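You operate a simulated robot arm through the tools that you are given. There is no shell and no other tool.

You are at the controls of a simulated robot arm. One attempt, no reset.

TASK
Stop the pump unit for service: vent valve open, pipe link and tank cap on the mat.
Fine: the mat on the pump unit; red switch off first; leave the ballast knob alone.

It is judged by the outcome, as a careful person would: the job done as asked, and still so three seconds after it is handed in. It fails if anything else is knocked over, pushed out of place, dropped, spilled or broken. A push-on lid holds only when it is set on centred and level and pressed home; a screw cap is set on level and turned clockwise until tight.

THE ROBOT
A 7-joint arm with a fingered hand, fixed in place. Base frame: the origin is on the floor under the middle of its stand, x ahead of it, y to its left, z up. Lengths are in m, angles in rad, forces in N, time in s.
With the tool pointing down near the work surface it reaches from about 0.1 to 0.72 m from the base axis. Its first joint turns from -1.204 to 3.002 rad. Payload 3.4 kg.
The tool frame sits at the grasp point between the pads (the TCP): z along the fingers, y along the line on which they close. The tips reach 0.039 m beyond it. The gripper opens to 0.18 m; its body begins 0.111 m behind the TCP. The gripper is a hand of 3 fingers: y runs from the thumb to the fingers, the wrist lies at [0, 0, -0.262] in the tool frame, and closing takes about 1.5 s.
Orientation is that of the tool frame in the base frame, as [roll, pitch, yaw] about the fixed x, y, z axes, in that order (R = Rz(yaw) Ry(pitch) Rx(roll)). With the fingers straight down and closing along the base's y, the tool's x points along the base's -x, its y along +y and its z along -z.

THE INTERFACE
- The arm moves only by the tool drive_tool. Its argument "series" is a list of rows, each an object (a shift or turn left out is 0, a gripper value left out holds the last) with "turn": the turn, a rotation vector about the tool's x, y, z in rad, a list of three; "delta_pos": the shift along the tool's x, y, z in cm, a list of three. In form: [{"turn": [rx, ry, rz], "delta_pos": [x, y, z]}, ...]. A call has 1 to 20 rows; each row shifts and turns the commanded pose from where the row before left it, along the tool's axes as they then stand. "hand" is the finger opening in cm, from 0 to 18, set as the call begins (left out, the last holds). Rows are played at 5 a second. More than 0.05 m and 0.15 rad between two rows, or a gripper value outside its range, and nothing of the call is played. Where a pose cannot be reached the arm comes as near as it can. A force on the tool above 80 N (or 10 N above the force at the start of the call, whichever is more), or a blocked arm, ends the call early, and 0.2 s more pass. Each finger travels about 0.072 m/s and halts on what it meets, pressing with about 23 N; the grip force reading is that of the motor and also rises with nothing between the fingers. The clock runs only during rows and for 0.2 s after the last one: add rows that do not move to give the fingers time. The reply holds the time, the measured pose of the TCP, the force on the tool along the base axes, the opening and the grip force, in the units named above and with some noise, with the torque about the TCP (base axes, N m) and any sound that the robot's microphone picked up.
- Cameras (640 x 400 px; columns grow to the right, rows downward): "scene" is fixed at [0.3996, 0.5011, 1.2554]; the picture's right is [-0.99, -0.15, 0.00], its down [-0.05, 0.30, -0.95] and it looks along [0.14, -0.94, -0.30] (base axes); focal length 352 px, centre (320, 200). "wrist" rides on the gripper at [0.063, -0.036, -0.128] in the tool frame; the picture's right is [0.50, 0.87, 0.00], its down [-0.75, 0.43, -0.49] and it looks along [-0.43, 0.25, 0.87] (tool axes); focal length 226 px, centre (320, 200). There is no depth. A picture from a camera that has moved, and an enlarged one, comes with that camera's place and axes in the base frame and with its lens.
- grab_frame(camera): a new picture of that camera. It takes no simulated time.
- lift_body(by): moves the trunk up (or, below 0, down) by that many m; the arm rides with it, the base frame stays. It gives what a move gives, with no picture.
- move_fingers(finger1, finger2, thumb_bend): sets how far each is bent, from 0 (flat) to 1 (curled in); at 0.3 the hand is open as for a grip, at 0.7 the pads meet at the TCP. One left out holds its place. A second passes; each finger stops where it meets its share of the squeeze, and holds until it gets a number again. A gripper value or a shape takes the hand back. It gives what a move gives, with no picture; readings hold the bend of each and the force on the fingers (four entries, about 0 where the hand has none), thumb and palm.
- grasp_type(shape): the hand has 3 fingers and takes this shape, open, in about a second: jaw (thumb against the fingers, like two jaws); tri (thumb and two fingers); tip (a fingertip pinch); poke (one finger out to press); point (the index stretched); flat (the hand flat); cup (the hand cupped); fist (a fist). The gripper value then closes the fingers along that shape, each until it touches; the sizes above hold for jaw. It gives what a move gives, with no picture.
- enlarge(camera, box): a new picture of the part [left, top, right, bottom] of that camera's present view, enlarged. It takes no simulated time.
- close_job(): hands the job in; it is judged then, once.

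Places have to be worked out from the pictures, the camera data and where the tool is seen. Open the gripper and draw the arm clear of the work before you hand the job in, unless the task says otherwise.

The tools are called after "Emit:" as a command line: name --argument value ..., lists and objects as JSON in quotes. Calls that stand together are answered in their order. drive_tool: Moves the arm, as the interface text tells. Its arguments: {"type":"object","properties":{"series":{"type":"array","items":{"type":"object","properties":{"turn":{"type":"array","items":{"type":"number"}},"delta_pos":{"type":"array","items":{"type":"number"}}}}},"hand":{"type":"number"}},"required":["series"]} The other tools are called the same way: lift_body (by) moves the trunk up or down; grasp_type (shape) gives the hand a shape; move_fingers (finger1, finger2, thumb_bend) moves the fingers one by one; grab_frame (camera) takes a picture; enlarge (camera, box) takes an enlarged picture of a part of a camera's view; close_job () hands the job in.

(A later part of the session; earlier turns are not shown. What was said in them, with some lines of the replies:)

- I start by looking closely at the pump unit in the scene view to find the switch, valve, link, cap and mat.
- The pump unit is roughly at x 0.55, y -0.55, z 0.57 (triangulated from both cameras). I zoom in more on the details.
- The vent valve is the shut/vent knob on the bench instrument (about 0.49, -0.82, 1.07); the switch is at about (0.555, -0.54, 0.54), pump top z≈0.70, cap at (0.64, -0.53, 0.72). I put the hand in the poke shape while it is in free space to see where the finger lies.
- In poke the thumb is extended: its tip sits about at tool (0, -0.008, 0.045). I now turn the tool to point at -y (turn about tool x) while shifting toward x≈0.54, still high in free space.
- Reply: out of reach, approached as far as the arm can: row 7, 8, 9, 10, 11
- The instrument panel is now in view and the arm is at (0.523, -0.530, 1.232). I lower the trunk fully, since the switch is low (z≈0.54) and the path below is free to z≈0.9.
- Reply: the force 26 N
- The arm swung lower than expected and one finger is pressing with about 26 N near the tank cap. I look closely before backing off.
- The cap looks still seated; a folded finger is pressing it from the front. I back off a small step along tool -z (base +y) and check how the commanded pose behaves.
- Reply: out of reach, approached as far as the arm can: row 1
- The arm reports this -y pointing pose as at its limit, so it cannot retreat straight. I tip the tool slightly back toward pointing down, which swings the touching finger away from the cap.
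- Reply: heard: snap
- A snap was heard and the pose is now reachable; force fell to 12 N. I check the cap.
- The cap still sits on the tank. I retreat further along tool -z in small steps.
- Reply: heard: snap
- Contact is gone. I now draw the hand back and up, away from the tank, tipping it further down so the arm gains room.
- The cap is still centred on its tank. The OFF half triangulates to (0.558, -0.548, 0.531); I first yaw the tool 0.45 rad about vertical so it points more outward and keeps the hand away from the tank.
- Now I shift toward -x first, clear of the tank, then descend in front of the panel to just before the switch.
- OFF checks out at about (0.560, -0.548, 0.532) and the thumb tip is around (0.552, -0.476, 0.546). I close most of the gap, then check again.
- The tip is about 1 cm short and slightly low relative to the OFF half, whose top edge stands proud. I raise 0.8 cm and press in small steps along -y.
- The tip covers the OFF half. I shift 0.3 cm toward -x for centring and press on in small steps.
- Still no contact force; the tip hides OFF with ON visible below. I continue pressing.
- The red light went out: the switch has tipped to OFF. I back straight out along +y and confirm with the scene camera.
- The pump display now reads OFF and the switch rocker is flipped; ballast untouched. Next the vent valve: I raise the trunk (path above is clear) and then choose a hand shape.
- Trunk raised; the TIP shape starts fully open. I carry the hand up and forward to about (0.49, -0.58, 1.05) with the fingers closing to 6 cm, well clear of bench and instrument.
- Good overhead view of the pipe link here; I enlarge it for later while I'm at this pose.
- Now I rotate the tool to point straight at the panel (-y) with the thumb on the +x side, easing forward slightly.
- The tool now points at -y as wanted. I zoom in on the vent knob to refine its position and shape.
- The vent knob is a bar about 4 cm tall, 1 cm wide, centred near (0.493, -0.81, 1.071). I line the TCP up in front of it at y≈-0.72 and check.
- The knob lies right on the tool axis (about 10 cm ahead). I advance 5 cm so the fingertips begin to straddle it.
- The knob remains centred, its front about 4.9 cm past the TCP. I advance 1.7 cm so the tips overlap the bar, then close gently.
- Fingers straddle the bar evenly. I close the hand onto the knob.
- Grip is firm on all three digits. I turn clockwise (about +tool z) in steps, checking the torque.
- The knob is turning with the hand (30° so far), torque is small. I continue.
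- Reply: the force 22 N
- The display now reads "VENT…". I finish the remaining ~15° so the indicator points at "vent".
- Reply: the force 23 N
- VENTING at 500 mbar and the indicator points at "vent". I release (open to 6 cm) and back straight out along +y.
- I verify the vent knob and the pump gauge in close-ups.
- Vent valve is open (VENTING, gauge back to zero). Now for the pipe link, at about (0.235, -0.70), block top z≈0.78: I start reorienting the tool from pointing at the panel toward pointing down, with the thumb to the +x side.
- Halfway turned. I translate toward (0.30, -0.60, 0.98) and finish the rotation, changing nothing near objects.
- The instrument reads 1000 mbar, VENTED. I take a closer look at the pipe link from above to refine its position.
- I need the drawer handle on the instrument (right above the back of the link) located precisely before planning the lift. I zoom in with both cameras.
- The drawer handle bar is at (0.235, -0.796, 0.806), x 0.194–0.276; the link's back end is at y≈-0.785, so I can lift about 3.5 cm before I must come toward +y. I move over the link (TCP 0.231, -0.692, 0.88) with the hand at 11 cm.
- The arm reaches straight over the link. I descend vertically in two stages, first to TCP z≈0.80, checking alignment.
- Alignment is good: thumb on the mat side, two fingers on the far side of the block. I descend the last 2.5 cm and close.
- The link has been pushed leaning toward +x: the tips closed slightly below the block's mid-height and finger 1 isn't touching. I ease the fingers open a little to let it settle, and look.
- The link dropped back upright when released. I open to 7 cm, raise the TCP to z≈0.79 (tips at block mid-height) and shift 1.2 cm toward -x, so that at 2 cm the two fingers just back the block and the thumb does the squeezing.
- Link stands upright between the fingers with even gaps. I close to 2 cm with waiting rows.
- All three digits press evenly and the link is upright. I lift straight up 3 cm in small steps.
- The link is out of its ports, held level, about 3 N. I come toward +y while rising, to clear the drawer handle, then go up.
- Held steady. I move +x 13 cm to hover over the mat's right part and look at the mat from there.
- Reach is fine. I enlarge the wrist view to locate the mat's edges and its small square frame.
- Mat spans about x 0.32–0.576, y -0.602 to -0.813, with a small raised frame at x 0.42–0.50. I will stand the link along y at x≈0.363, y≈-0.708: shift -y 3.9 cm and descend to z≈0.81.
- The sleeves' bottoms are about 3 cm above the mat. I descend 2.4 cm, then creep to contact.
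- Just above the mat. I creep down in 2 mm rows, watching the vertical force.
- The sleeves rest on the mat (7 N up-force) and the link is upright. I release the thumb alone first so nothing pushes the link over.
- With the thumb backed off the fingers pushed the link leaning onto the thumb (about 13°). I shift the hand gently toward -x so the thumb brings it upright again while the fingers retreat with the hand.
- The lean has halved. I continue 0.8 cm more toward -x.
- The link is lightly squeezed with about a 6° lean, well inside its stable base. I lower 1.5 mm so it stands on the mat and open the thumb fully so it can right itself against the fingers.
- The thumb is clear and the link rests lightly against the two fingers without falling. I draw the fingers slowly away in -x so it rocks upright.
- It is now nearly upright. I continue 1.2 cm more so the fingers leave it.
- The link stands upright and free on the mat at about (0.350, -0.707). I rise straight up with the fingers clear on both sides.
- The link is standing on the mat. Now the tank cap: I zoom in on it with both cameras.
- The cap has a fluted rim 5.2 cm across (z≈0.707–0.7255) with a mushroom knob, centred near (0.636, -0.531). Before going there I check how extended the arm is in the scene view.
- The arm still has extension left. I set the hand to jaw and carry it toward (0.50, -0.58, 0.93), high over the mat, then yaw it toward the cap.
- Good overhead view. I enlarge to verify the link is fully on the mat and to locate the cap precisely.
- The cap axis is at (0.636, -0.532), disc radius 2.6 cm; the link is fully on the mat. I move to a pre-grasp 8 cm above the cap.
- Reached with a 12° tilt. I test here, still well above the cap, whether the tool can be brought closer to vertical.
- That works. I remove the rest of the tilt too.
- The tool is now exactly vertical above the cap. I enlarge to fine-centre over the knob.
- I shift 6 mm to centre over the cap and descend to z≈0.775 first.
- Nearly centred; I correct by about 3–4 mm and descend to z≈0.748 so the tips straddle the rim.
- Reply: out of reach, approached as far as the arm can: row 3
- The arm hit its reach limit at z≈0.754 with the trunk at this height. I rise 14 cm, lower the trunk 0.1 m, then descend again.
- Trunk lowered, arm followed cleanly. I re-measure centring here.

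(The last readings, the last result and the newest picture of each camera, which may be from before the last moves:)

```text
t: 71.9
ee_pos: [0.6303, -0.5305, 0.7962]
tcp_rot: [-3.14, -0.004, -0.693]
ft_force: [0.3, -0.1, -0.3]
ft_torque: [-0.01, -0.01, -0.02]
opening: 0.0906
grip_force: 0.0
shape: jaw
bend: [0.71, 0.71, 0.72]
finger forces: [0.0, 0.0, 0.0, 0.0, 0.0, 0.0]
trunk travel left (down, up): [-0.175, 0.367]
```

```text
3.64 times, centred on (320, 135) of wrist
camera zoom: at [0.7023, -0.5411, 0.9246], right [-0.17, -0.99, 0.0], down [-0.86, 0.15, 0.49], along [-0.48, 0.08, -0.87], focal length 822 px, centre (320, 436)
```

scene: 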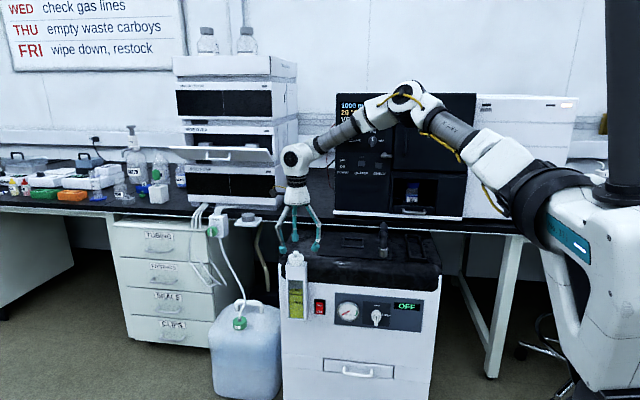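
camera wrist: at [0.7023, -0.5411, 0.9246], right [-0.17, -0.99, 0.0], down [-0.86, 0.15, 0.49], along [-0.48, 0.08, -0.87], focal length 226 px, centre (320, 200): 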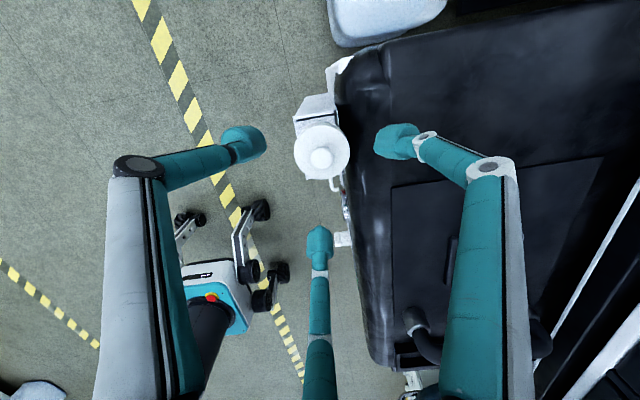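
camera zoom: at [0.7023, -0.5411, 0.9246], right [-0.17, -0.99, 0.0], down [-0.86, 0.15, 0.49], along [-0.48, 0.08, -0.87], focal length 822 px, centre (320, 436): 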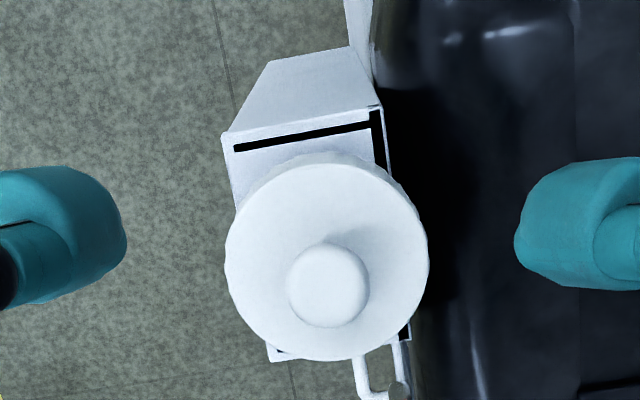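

Both knob and disc give the same correction: 0.76 cm and -0.24 cm in tool x, y. I apply it and descend to z≈0.748.

Emit:
drive_tool --series '[{"delta_pos": [0.76, -0.24, 0]}, {"delta_pos": [0, 0, 1.6]}, {"delta_pos": [0, 0, 1.6]}, {"delta_pos": [0, 0, 1.6]}, {}]'

Emit:
enlarge --camera "wrist" --box '[220, 80, 420, 260]'

Emit:
enlarge --camera "scene" --box '[260, 215, 340, 285]'

```text
t: 73.1
ee_pos: [0.639, -0.533, 0.7462]
tcp_rot: [3.141, -0.003, -0.694]
ft_force: [0.1, -0.6, -0.5]
ft_torque: [0.0, -0.01, 0.0]
opening: 0.0908
grip_force: 0.0
shape: jaw
bend: [0.71, 0.71, 0.72]
finger forces: [0.0, 0.0, 0.0, 0.0, 0.1, 0.0]
trunk travel left (down, up): [-0.175, 0.367]
```

```text
2.22 times, centred on (320, 170) of wrist
camera zoom: at [0.7102, -0.5459, 0.8747], right [-0.17, -0.99, 0.0], down [-0.86, 0.15, 0.49], along [-0.48, 0.08, -0.87], focal length 502 px, centre (320, 267)
```

zoom: 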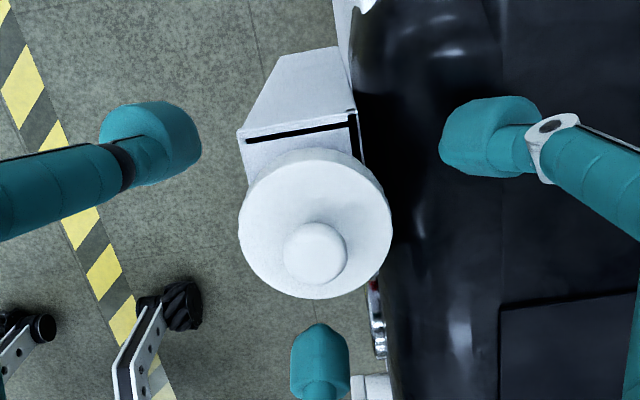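

```text
5.71 times, centred on (300, 250) of scene
camera zoom: at [0.3996, 0.5011, 1.2554], right [-0.99, -0.15, 0.0], down [-0.05, 0.3, -0.95], along [0.14, -0.94, -0.3], focal length 2013 px, centre (434, -86)
```

zoom: 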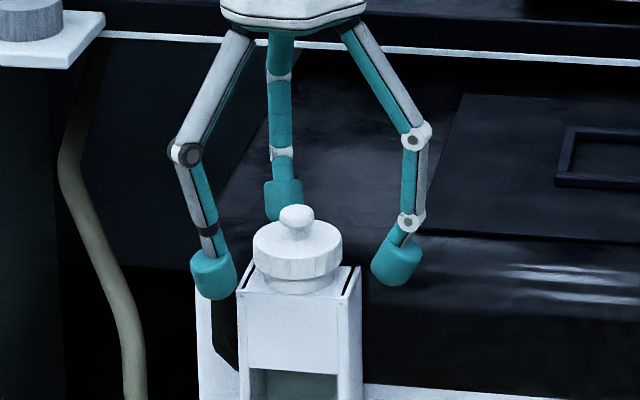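

The three tips are evenly spread around the rim at the right height. I close onto the cap.

Emit:
drive_tool --hand 3 --series '[{}, {}, {}, {}, {}, {}]'

Emit:
enlarge --camera "wrist" --box '[220, 80, 420, 260]'

Emit:
enlarge --camera "scene" --box '[260, 215, 340, 285]'

```text
t: 74.5
ee_pos: [0.6374, -0.5326, 0.747]
tcp_rot: [3.14, -0.001, -0.695]
ft_force: [0.4, -0.1, -0.2]
ft_torque: [-0.01, -0.02, -0.01]
opening: 0.0444
grip_force: 22.7
shape: jaw
bend: [0.72, 0.72, 0.75]
finger forces: [20.7, 20.4, 0.0, 0.0, 21.4, 0.0]
trunk travel left (down, up): [-0.175, 0.367]
heard: snap
```

```text
2.22 times, centred on (320, 170) of wrist
camera zoom: at [0.7104, -0.5457, 0.8747], right [-0.17, -0.99, 0.0], down [-0.86, 0.15, 0.49], along [-0.48, 0.08, -0.87], focal length 502 px, centre (320, 267)
```

zoom: 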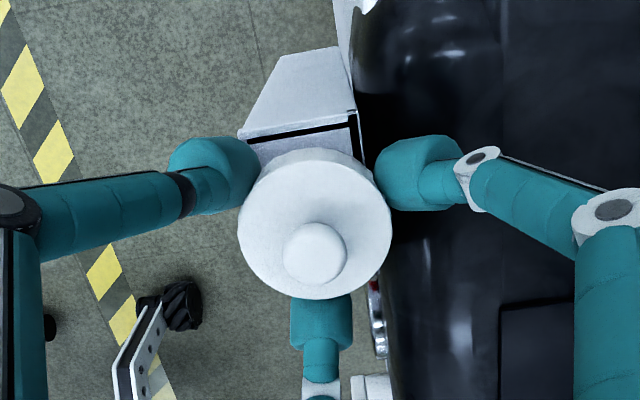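

```text
5.71 times, centred on (300, 250) of scene
camera zoom: at [0.3996, 0.5011, 1.2554], right [-0.99, -0.15, 0.0], down [-0.05, 0.3, -0.95], along [0.14, -0.94, -0.3], focal length 2013 px, centre (434, -86)
```

zoom: 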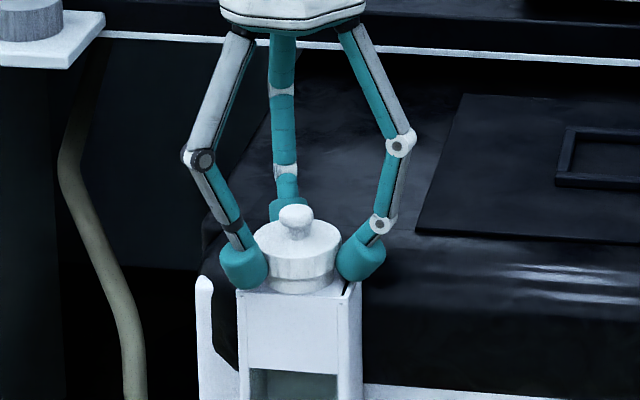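

A balanced three-finger grip (about 21 N each). I try a gentle straight pull, a few millimetres, watching the force.

Emit:
drive_tool --series '[{"delta_pos": [0, 0, -0.2]}, {"delta_pos": [0, 0, -0.2]}]'

Emit:
enlarge --camera "scene" --box '[260, 215, 340, 285]'

```text
t: 75.1
ee_pos: [0.6384, -0.5336, 0.7512]
tcp_rot: [3.141, -0.003, -0.695]
ft_force: [1.1, 0.2, -0.3]
ft_torque: [-0.02, 0.01, 0.02]
opening: 0.044
grip_force: 23.3
shape: jaw
bend: [0.72, 0.72, 0.75]
finger forces: [20.8, 20.5, 0.1, 0.0, 21.4, 0.1]
trunk travel left (down, up): [-0.175, 0.367]
```

```text
5.71 times, centred on (300, 250) of scene
camera zoom: at [0.3996, 0.5011, 1.2554], right [-0.99, -0.15, 0.0], down [-0.05, 0.3, -0.95], along [0.14, -0.94, -0.3], focal length 2013 px, centre (434, -86)
```

zoom: 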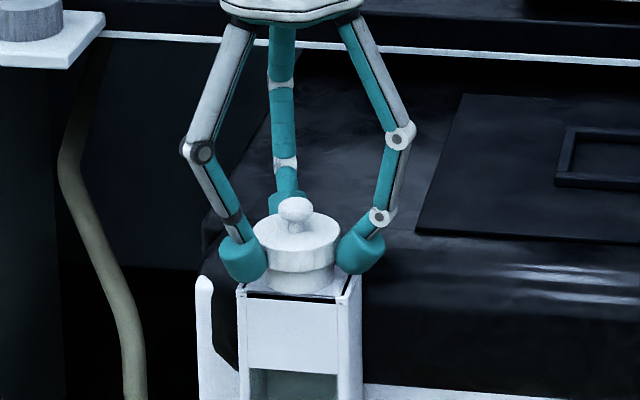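

The cap comes up without resistance. I lift it straight on, 4 cm more.

Emit:
drive_tool --series '[{"delta_pos": [0, 0, -0.5]}, {"delta_pos": [0, 0, -0.5]}, {"delta_pos": [0, 0, -1]}, {"delta_pos": [0, 0, -1]}, {"delta_pos": [0, 0, -1]}]'

Emit:
enlarge --camera "scene" --box '[260, 205, 340, 285]'

Emit:
enlarge --camera "wrist" --box '[220, 80, 420, 260]'

```text
t: 76.3
ee_pos: [0.6375, -0.5329, 0.7921]
tcp_rot: [3.14, -0.002, -0.696]
ft_force: [-0.3, 0.3, 0.0]
ft_torque: [-0.01, -0.01, 0.03]
opening: 0.0443
grip_force: 23.2
shape: jaw
bend: [0.72, 0.72, 0.75]
finger forces: [20.8, 20.5, 0.0, 0.0, 21.4, 0.1]
trunk travel left (down, up): [-0.175, 0.367]
```

```text
5.00 times, centred on (300, 245) of scene
camera zoom: at [0.3996, 0.5011, 1.2554], right [-0.99, -0.15, 0.0], down [-0.05, 0.3, -0.95], along [0.14, -0.94, -0.3], focal length 1762 px, centre (420, -25)
```

zoom: 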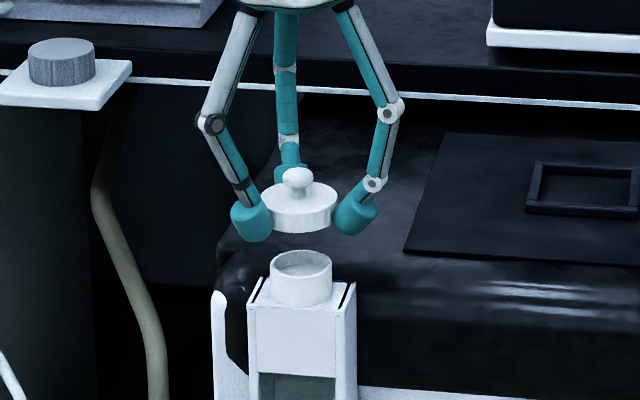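

```text
2.22 times, centred on (320, 170) of wrist
camera zoom: at [0.71, -0.5443, 0.9193], right [-0.17, -0.99, 0.0], down [-0.86, 0.15, 0.49], along [-0.48, 0.08, -0.87], focal length 502 px, centre (320, 267)
```

zoom: 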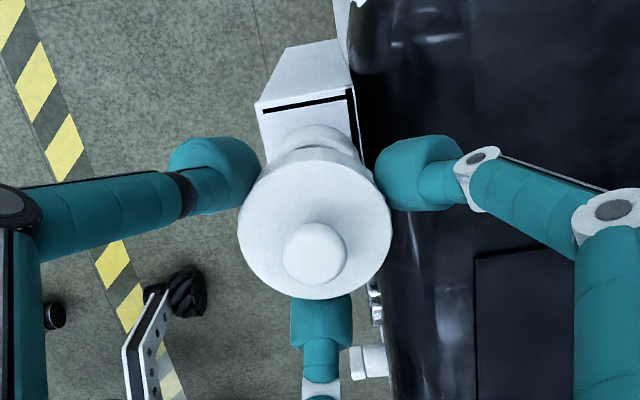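

The cap is off and held level; the tank neck is open. I raise 2 cm and carry it over the mat to about (0.520, -0.640), between the frame and the mat's left front corner.

Emit:
drive_tool --series '[{"delta_pos": [0, 0, -2]}, {"delta_pos": [-0.55, 3.94, 0]}, {"delta_pos": [-0.55, 3.94, 0]}, {"delta_pos": [-0.55, 3.94, 0]}, {"delta_pos": [-0.54, 3.93, 0]}, {}]'

Emit:
grab_frame --camera "wrist"

Emit:
enlarge --camera "scene" --box '[280, 190, 420, 290]'

```text
t: 77.7
ee_pos: [0.5216, -0.6379, 0.8094]
tcp_rot: [3.14, 0.0, -0.696]
ft_force: [0.2, 0.4, -0.4]
ft_torque: [0.01, 0.03, -0.02]
opening: 0.0443
grip_force: 22.8
shape: jaw
bend: [0.72, 0.72, 0.75]
finger forces: [20.8, 20.5, 0.0, 0.0, 21.3, 0.1]
trunk travel left (down, up): [-0.175, 0.367]
```

```text
taken
camera wrist: at [0.5936, -0.6498, 0.9367], right [-0.17, -0.99, 0.0], down [-0.86, 0.15, 0.49], along [-0.49, 0.08, -0.87], focal length 226 px, centre (320, 200)
```

wrist: 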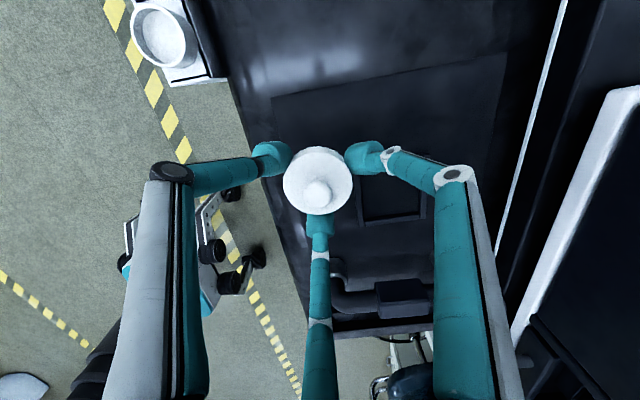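

```text
4.00 times, centred on (350, 240) of scene
camera zoom: at [0.3996, 0.5011, 1.2554], right [-0.99, -0.15, 0.0], down [-0.05, 0.3, -0.95], along [0.14, -0.94, -0.3], focal length 1409 px, centre (200, 40)
```

zoom: 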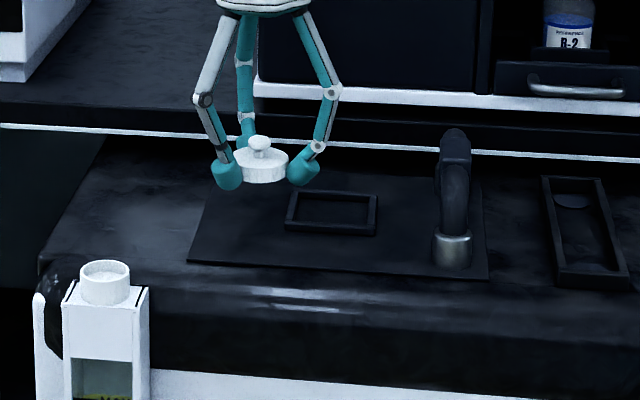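

The landing spot is free; I shift 0.8 cm further +x from the frame and descend to z≈0.757.

Emit:
drive_tool --series '[{"delta_pos": [0.615, -0.512, 0]}, {"delta_pos": [0, 0, 1.3]}, {"delta_pos": [0, 0, 1.3]}, {"delta_pos": [0, 0, 1.3]}, {"delta_pos": [0, 0, 1.3]}, {}]'

Emit:
enlarge --camera "scene" --box '[290, 215, 390, 285]'

Emit:
grab_frame --camera "wrist"

```text
t: 79.1
ee_pos: [0.5291, -0.6408, 0.7605]
tcp_rot: [-3.141, -0.001, -0.695]
ft_force: [-0.2, 1.1, -0.8]
ft_torque: [-0.02, 0.05, 0.0]
opening: 0.0443
grip_force: 22.6
shape: jaw
bend: [0.72, 0.72, 0.75]
finger forces: [20.9, 20.6, 0.0, 0.0, 21.4, 0.0]
trunk travel left (down, up): [-0.175, 0.367]
```

```text
5.71 times, centred on (340, 250) of scene
camera zoom: at [0.3996, 0.5011, 1.2554], right [-0.99, -0.15, 0.0], down [-0.05, 0.3, -0.95], along [0.14, -0.94, -0.3], focal length 2013 px, centre (206, -86)
```

zoom: 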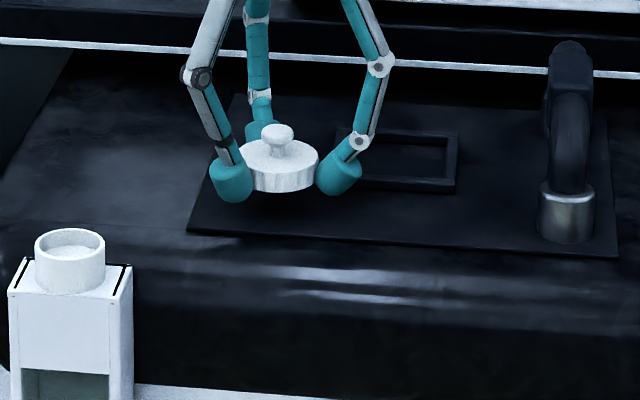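

```text
taken
camera wrist: at [0.6011, -0.6518, 0.8867], right [-0.17, -0.99, 0.0], down [-0.86, 0.15, 0.49], along [-0.48, 0.08, -0.87], focal length 226 px, centre (320, 200)
```

wrist: 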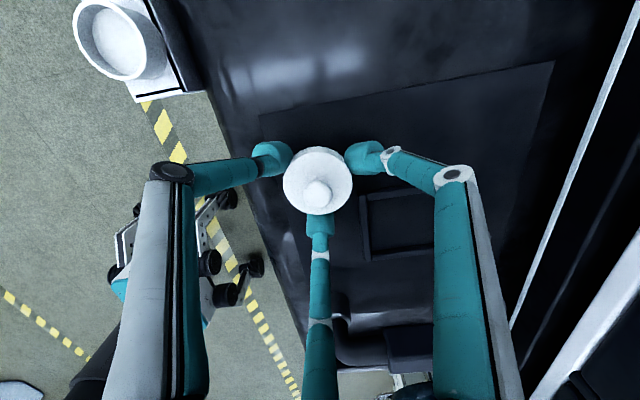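

Just above the mat and clear of the frame. I creep down in small rows.

Emit:
drive_tool --series '[{"delta_pos": [0, 0, 0.25]}, {"delta_pos": [0, 0, 0.25]}, {"delta_pos": [0, 0, 0.25]}, {"delta_pos": [0, 0, 0.25]}]'

Emit:
drive_tool --series '[{"delta_pos": [0, 0, 0.15]}, {"delta_pos": [0, 0, 0.15]}]'

Emit:
enlarge --camera "scene" --box '[300, 220, 370, 280]'

```text
t: 80.1
ee_pos: [0.5294, -0.6401, 0.7495]
tcp_rot: [3.141, -0.001, -0.696]
ft_force: [0.0, -0.4, 0.5]
ft_torque: [-0.02, -0.06, -0.01]
opening: 0.0441
grip_force: 23.3
shape: jaw
bend: [0.72, 0.72, 0.75]
finger forces: [20.8, 20.4, 0.0, 0.1, 21.4, 0.1]
trunk travel left (down, up): [-0.175, 0.367]
```

```text
t: 80.7
ee_pos: [0.5296, -0.6394, 0.7461]
tcp_rot: [3.14, 0.0, -0.695]
ft_force: [-0.8, -0.1, -0.4]
ft_torque: [0.01, 0.01, 0.0]
opening: 0.0439
grip_force: 22.7
shape: jaw
bend: [0.72, 0.72, 0.75]
finger forces: [20.8, 20.6, 0.1, 0.0, 21.4, 0.0]
trunk travel left (down, up): [-0.175, 0.367]
```

```text
6.67 times, centred on (335, 250) of scene
camera zoom: at [0.3996, 0.5011, 1.2554], right [-0.99, -0.15, 0.0], down [-0.05, 0.3, -0.95], along [0.14, -0.94, -0.3], focal length 2349 px, centre (220, -133)
```

zoom: 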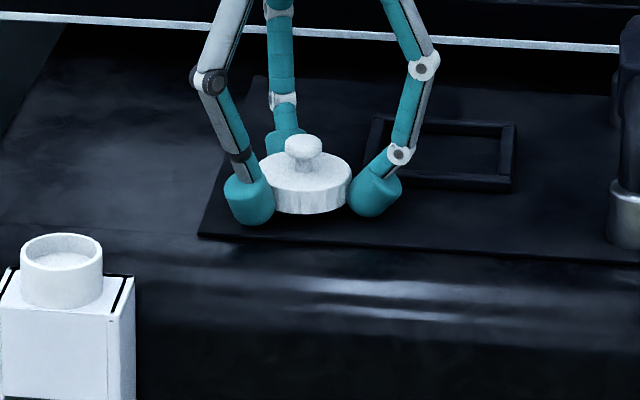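

No contact yet. I keep creeping 1.5 mm at a time.

Emit:
drive_tool --series '[{"delta_pos": [0, 0, 0.15]}, {"delta_pos": [0, 0, 0.15]}]'

Emit:
drive_tool --series '[{"delta_pos": [0, 0, 0.15]}]'

Emit:
enlarge --camera "scene" --box '[300, 220, 370, 280]'

```text
t: 81.3
ee_pos: [0.5295, -0.64, 0.7427]
tcp_rot: [3.141, 0.0, -0.696]
ft_force: [0.3, 0.1, -0.1]
ft_torque: [-0.03, 0.01, 0.0]
opening: 0.0442
grip_force: 22.9
shape: jaw
bend: [0.72, 0.72, 0.75]
finger forces: [20.9, 20.3, 0.0, 0.0, 21.4, 0.1]
trunk travel left (down, up): [-0.175, 0.367]
```

```text
t: 81.7
ee_pos: [0.529, -0.6388, 0.7425]
tcp_rot: [-3.141, -0.003, -0.694]
ft_force: [0.3, -1.3, 5.5]
ft_torque: [-0.08, 0.03, 0.02]
opening: 0.0444
grip_force: 22.8
shape: jaw
bend: [0.72, 0.72, 0.75]
finger forces: [23.2, 23.5, 0.0, 0.0, 22.4, 0.1]
trunk travel left (down, up): [-0.175, 0.367]
```

```text
6.67 times, centred on (335, 250) of scene
camera zoom: at [0.3996, 0.5011, 1.2554], right [-0.99, -0.15, 0.0], down [-0.05, 0.3, -0.95], along [0.14, -0.94, -0.3], focal length 2349 px, centre (220, -133)
```

zoom: 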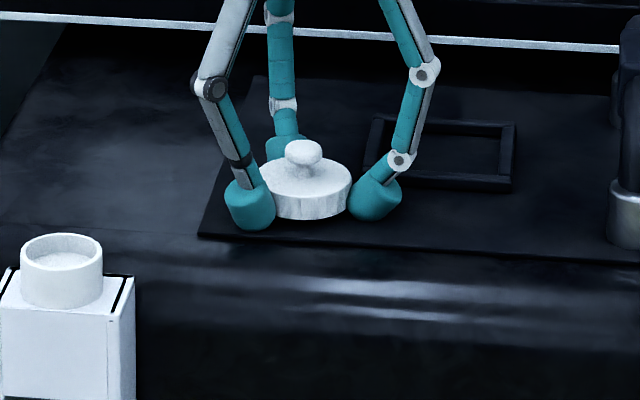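

Contact on the mat (5.5 N). I release by opening to 7 cm.

Emit:
drive_tool --hand 7 --series '[{}, {}, {}, {}, {}]'

Emit:
enlarge --camera "scene" --box '[300, 220, 370, 280]'

Emit:
enlarge --camera "wrist" --box '[220, 80, 420, 260]'

```text
t: 82.9
ee_pos: [0.5293, -0.639, 0.7419]
tcp_rot: [3.141, -0.001, -0.694]
ft_force: [-0.3, 0.9, 8.4]
ft_torque: [0.01, 0.0, 0.0]
opening: 0.0677
grip_force: 0.0
shape: jaw
bend: [0.72, 0.72, 0.74]
finger forces: [2.7, 2.6, 0.0, 0.0, 2.5, 0.0]
trunk travel left (down, up): [-0.175, 0.367]
```

```text
6.67 times, centred on (335, 250) of scene
camera zoom: at [0.3996, 0.5011, 1.2554], right [-0.99, -0.15, 0.0], down [-0.05, 0.3, -0.95], along [0.14, -0.94, -0.3], focal length 2349 px, centre (220, -133)
```

zoom: 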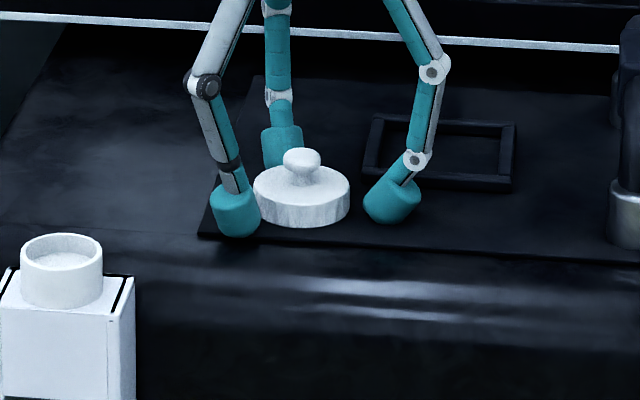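

```text
2.22 times, centred on (320, 170) of wrist
camera zoom: at [0.6003, -0.6503, 0.8702], right [-0.17, -0.99, 0.0], down [-0.86, 0.15, 0.49], along [-0.48, 0.08, -0.87], focal length 502 px, centre (320, 267)
```

zoom: 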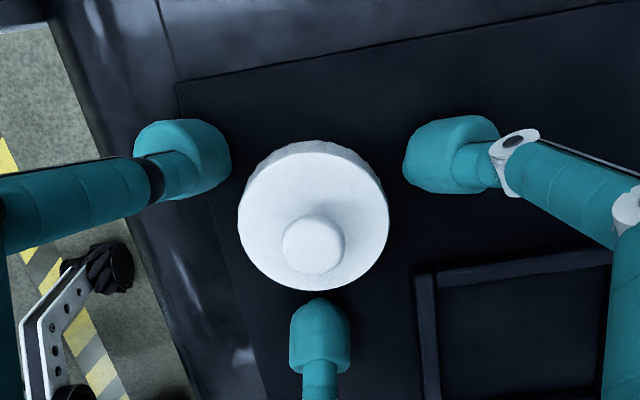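

The cap lies flat on the mat, inside its edges. I rise straight up clear of it.

Emit:
drive_tool --series '[{"delta_pos": [0, 0, -1]}, {"delta_pos": [0, 0, -2]}, {"delta_pos": [0, 0, -3]}, {"delta_pos": [0, 0, -4]}, {"delta_pos": [0, 0, -4]}, {}]'

Emit:
grab_frame --camera "wrist"

Emit:
grab_frame --camera "scene"

```text
t: 84.3
ee_pos: [0.5296, -0.6392, 0.8811]
tcp_rot: [-3.141, 0.0, -0.696]
ft_force: [0.3, -0.5, 0.3]
ft_torque: [-0.01, 0.01, 0.01]
opening: 0.0695
grip_force: 0.1
shape: jaw
bend: [0.72, 0.72, 0.74]
finger forces: [0.0, 0.1, 0.1, 0.1, 0.0, 0.1]
trunk travel left (down, up): [-0.175, 0.367]
```

```text
taken
camera wrist: at [0.6014, -0.6512, 1.0089], right [-0.17, -0.99, 0.0], down [-0.86, 0.15, 0.49], along [-0.48, 0.08, -0.87], focal length 226 px, centre (320, 200)
```

wrist: 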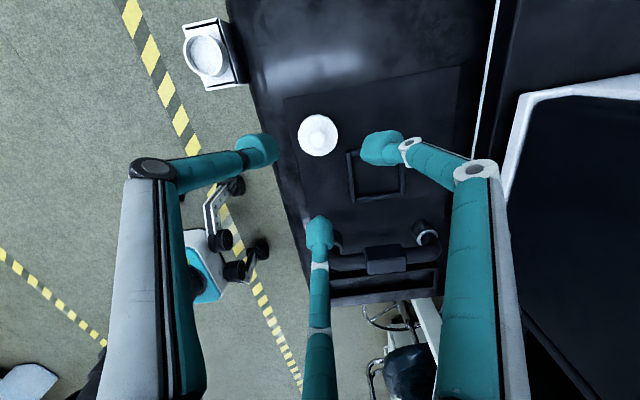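

```text
taken
```

scene: 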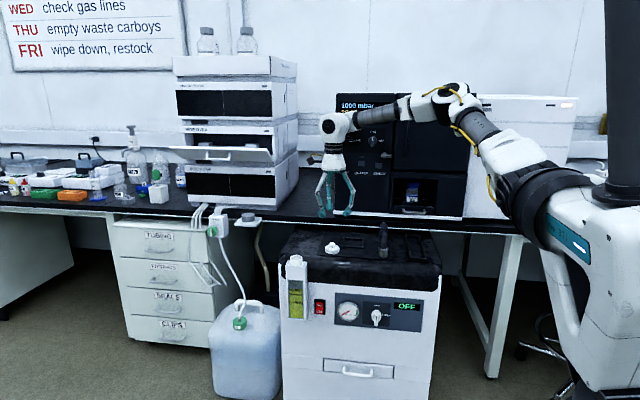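

All items look placed. I draw the arm back up and away toward the robot with the hand open, then check everything once more.

Emit:
drive_tool --hand 12 --series '[{"delta_pos": [0, 0, -3]}, {"delta_pos": [-3.54, -1.39, -1.67]}, {"delta_pos": [-3.54, -1.39, -1.67]}, {"delta_pos": [-3.54, -1.39, -1.67]}, {"delta_pos": [-3.54, -1.39, -1.67]}, {"delta_pos": [-3.54, -1.39, -1.67]}, {"delta_pos": [-3.54, -1.39, -1.67]}, {}]'

Emit:
grab_frame --camera "scene"

Emit:
enlarge --camera "scene" --box '[270, 220, 450, 332]'

Emit:
enlarge --camera "scene" --box '[330, 90, 430, 190]'

Emit:
grab_frame --camera "wrist"

```text
t: 86.1
ee_pos: [0.4165, -0.4395, 1.0106]
tcp_rot: [3.14, 0.0, -0.695]
ft_force: [0.1, -0.2, -0.1]
ft_torque: [0.03, -0.02, 0.01]
opening: 0.1197
grip_force: 0.0
shape: jaw
bend: [0.65, 0.65, 0.65]
finger forces: [0.0, 0.0, 0.0, 0.0, 0.0, 0.1]
trunk travel left (down, up): [-0.175, 0.367]
```

```text
taken
```

scene: 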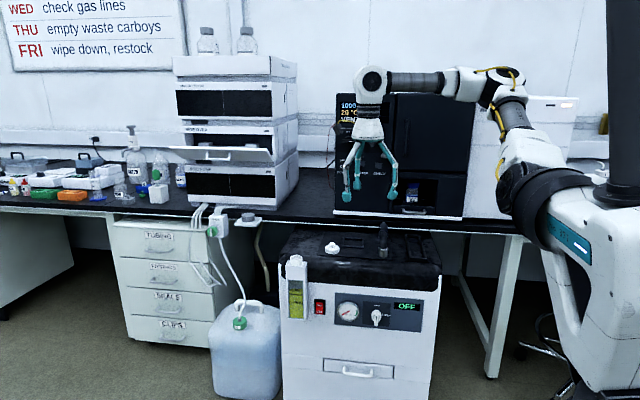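

```text
3.56 times, centred on (360, 276) of scene
camera zoom: at [0.3996, 0.5011, 1.2554], right [-0.99, -0.15, 0.0], down [-0.05, 0.3, -0.95], along [0.14, -0.94, -0.3], focal length 1253 px, centre (178, -70)
```

zoom: 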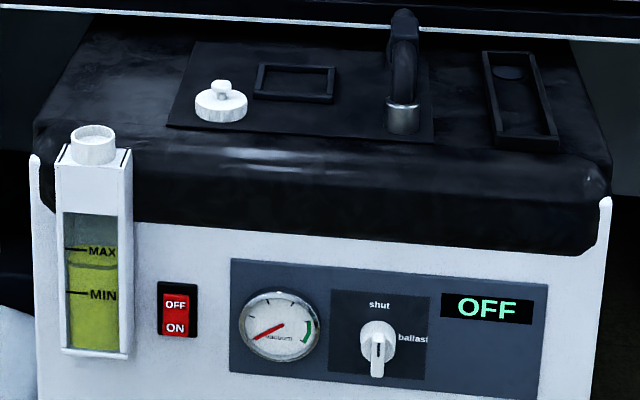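

```text
4.00 times, centred on (380, 140) of scene
camera zoom: at [0.3996, 0.5011, 1.2554], right [-0.99, -0.15, 0.0], down [-0.05, 0.3, -0.95], along [0.14, -0.94, -0.3], focal length 1409 px, centre (80, 440)
```

zoom: 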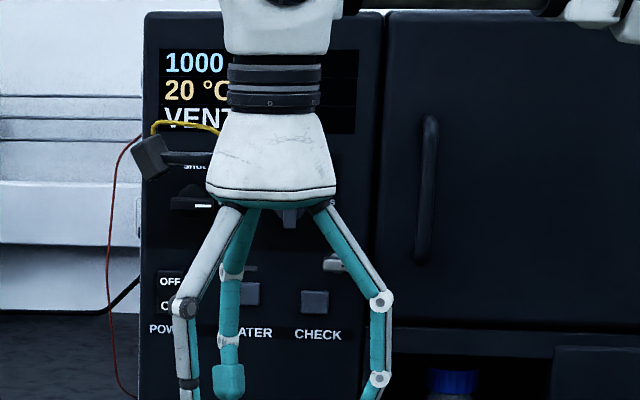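

```text
taken
camera wrist: at [0.4896, -0.4511, 1.1377], right [-0.17, -0.99, 0.0], down [-0.86, 0.15, 0.49], along [-0.49, 0.08, -0.87], focal length 226 px, centre (320, 200)
```

wrist: 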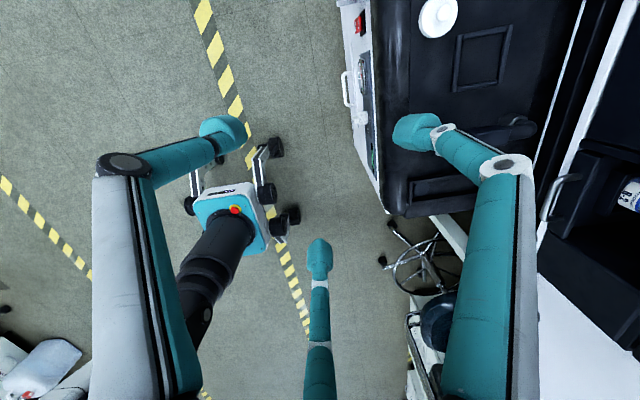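

Switch OFF, VENT open, link and cap on the mat, ballast unchanged. A last close look at both items' footprint on the mat.

Emit:
enlarge --camera "scene" --box '[310, 220, 400, 276]'

Emit:
enlarge --camera "wrist" --box '[360, 0, 580, 220]'

```text
7.11 times, centred on (355, 248) of scene
camera zoom: at [0.3996, 0.5011, 1.2554], right [-0.99, -0.15, 0.0], down [-0.05, 0.3, -0.95], along [0.14, -0.94, -0.3], focal length 2505 px, centre (71, -141)
```

zoom: 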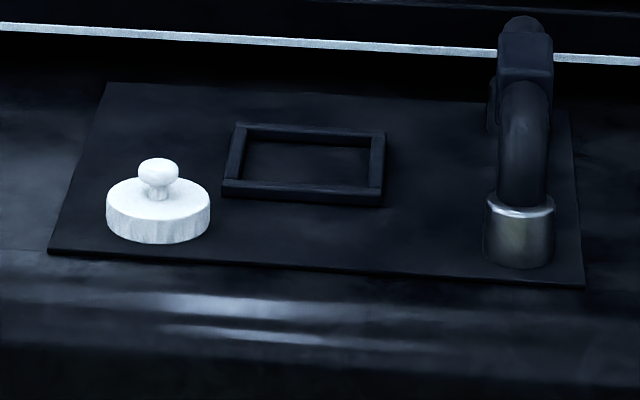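

```text
1.82 times, centred on (470, 110) of wrist
camera zoom: at [0.4896, -0.4511, 1.1377], right [-0.17, -0.99, 0.0], down [-0.86, 0.15, 0.49], along [-0.49, 0.08, -0.87], focal length 411 px, centre (47, 364)
```

zoom: 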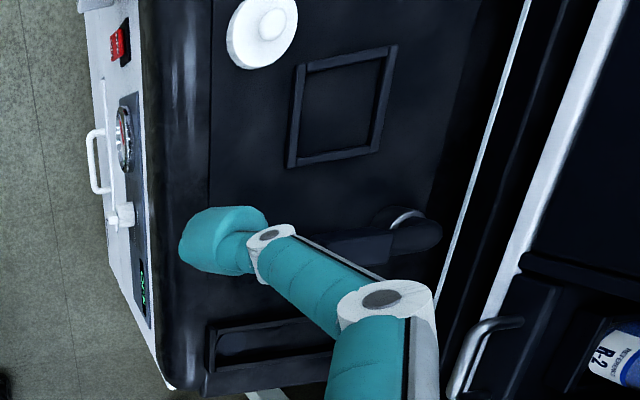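

Both the pipe link and the cap rest stably and fully on the mat, the pump is off, the vent valve is open and the arm is clear with an open hand. I hand the job in.

Emit:
close_job

```text
The job is handed in.
```

The pump unit is stopped for service and the job is handed in. The final pictures show everything in place:

- **Switch:** the red switch was turned off first, and the pump display reads OFF.
- **Vent valve:** it is open. The instrument display reads 1000 mbar and VENTED, and the vacuum gauge has dropped back to zero.
- **Pipe link:** it stands upright on the mat, with both ends fully inside the mat's edges.
- **Tank cap:** it lies flat on the mat. It lifted off without resistance and nothing spilled.
- **Ballast knob:** untouched, and it looks the same as at the start.

Three things went less smoothly:

- **Bump on the cap:** early on, while I was lowering the trunk, the arm swung lower than expected. A finger pressed on the tank cap with about 26 N. The cap stayed in place on the tank, with a snap heard as I backed off.
- **Lean in its ports:** my first grip on the link was too low and made it lean. I let go, it dropped back upright, and I gripped it higher.
- **Lean on the mat:** when I let go of the link on the mat, it leaned against the thumb. I eased it upright, and it slid about a centimetre before standing on its own.

The arm is drawn clear of the work with the hand open.
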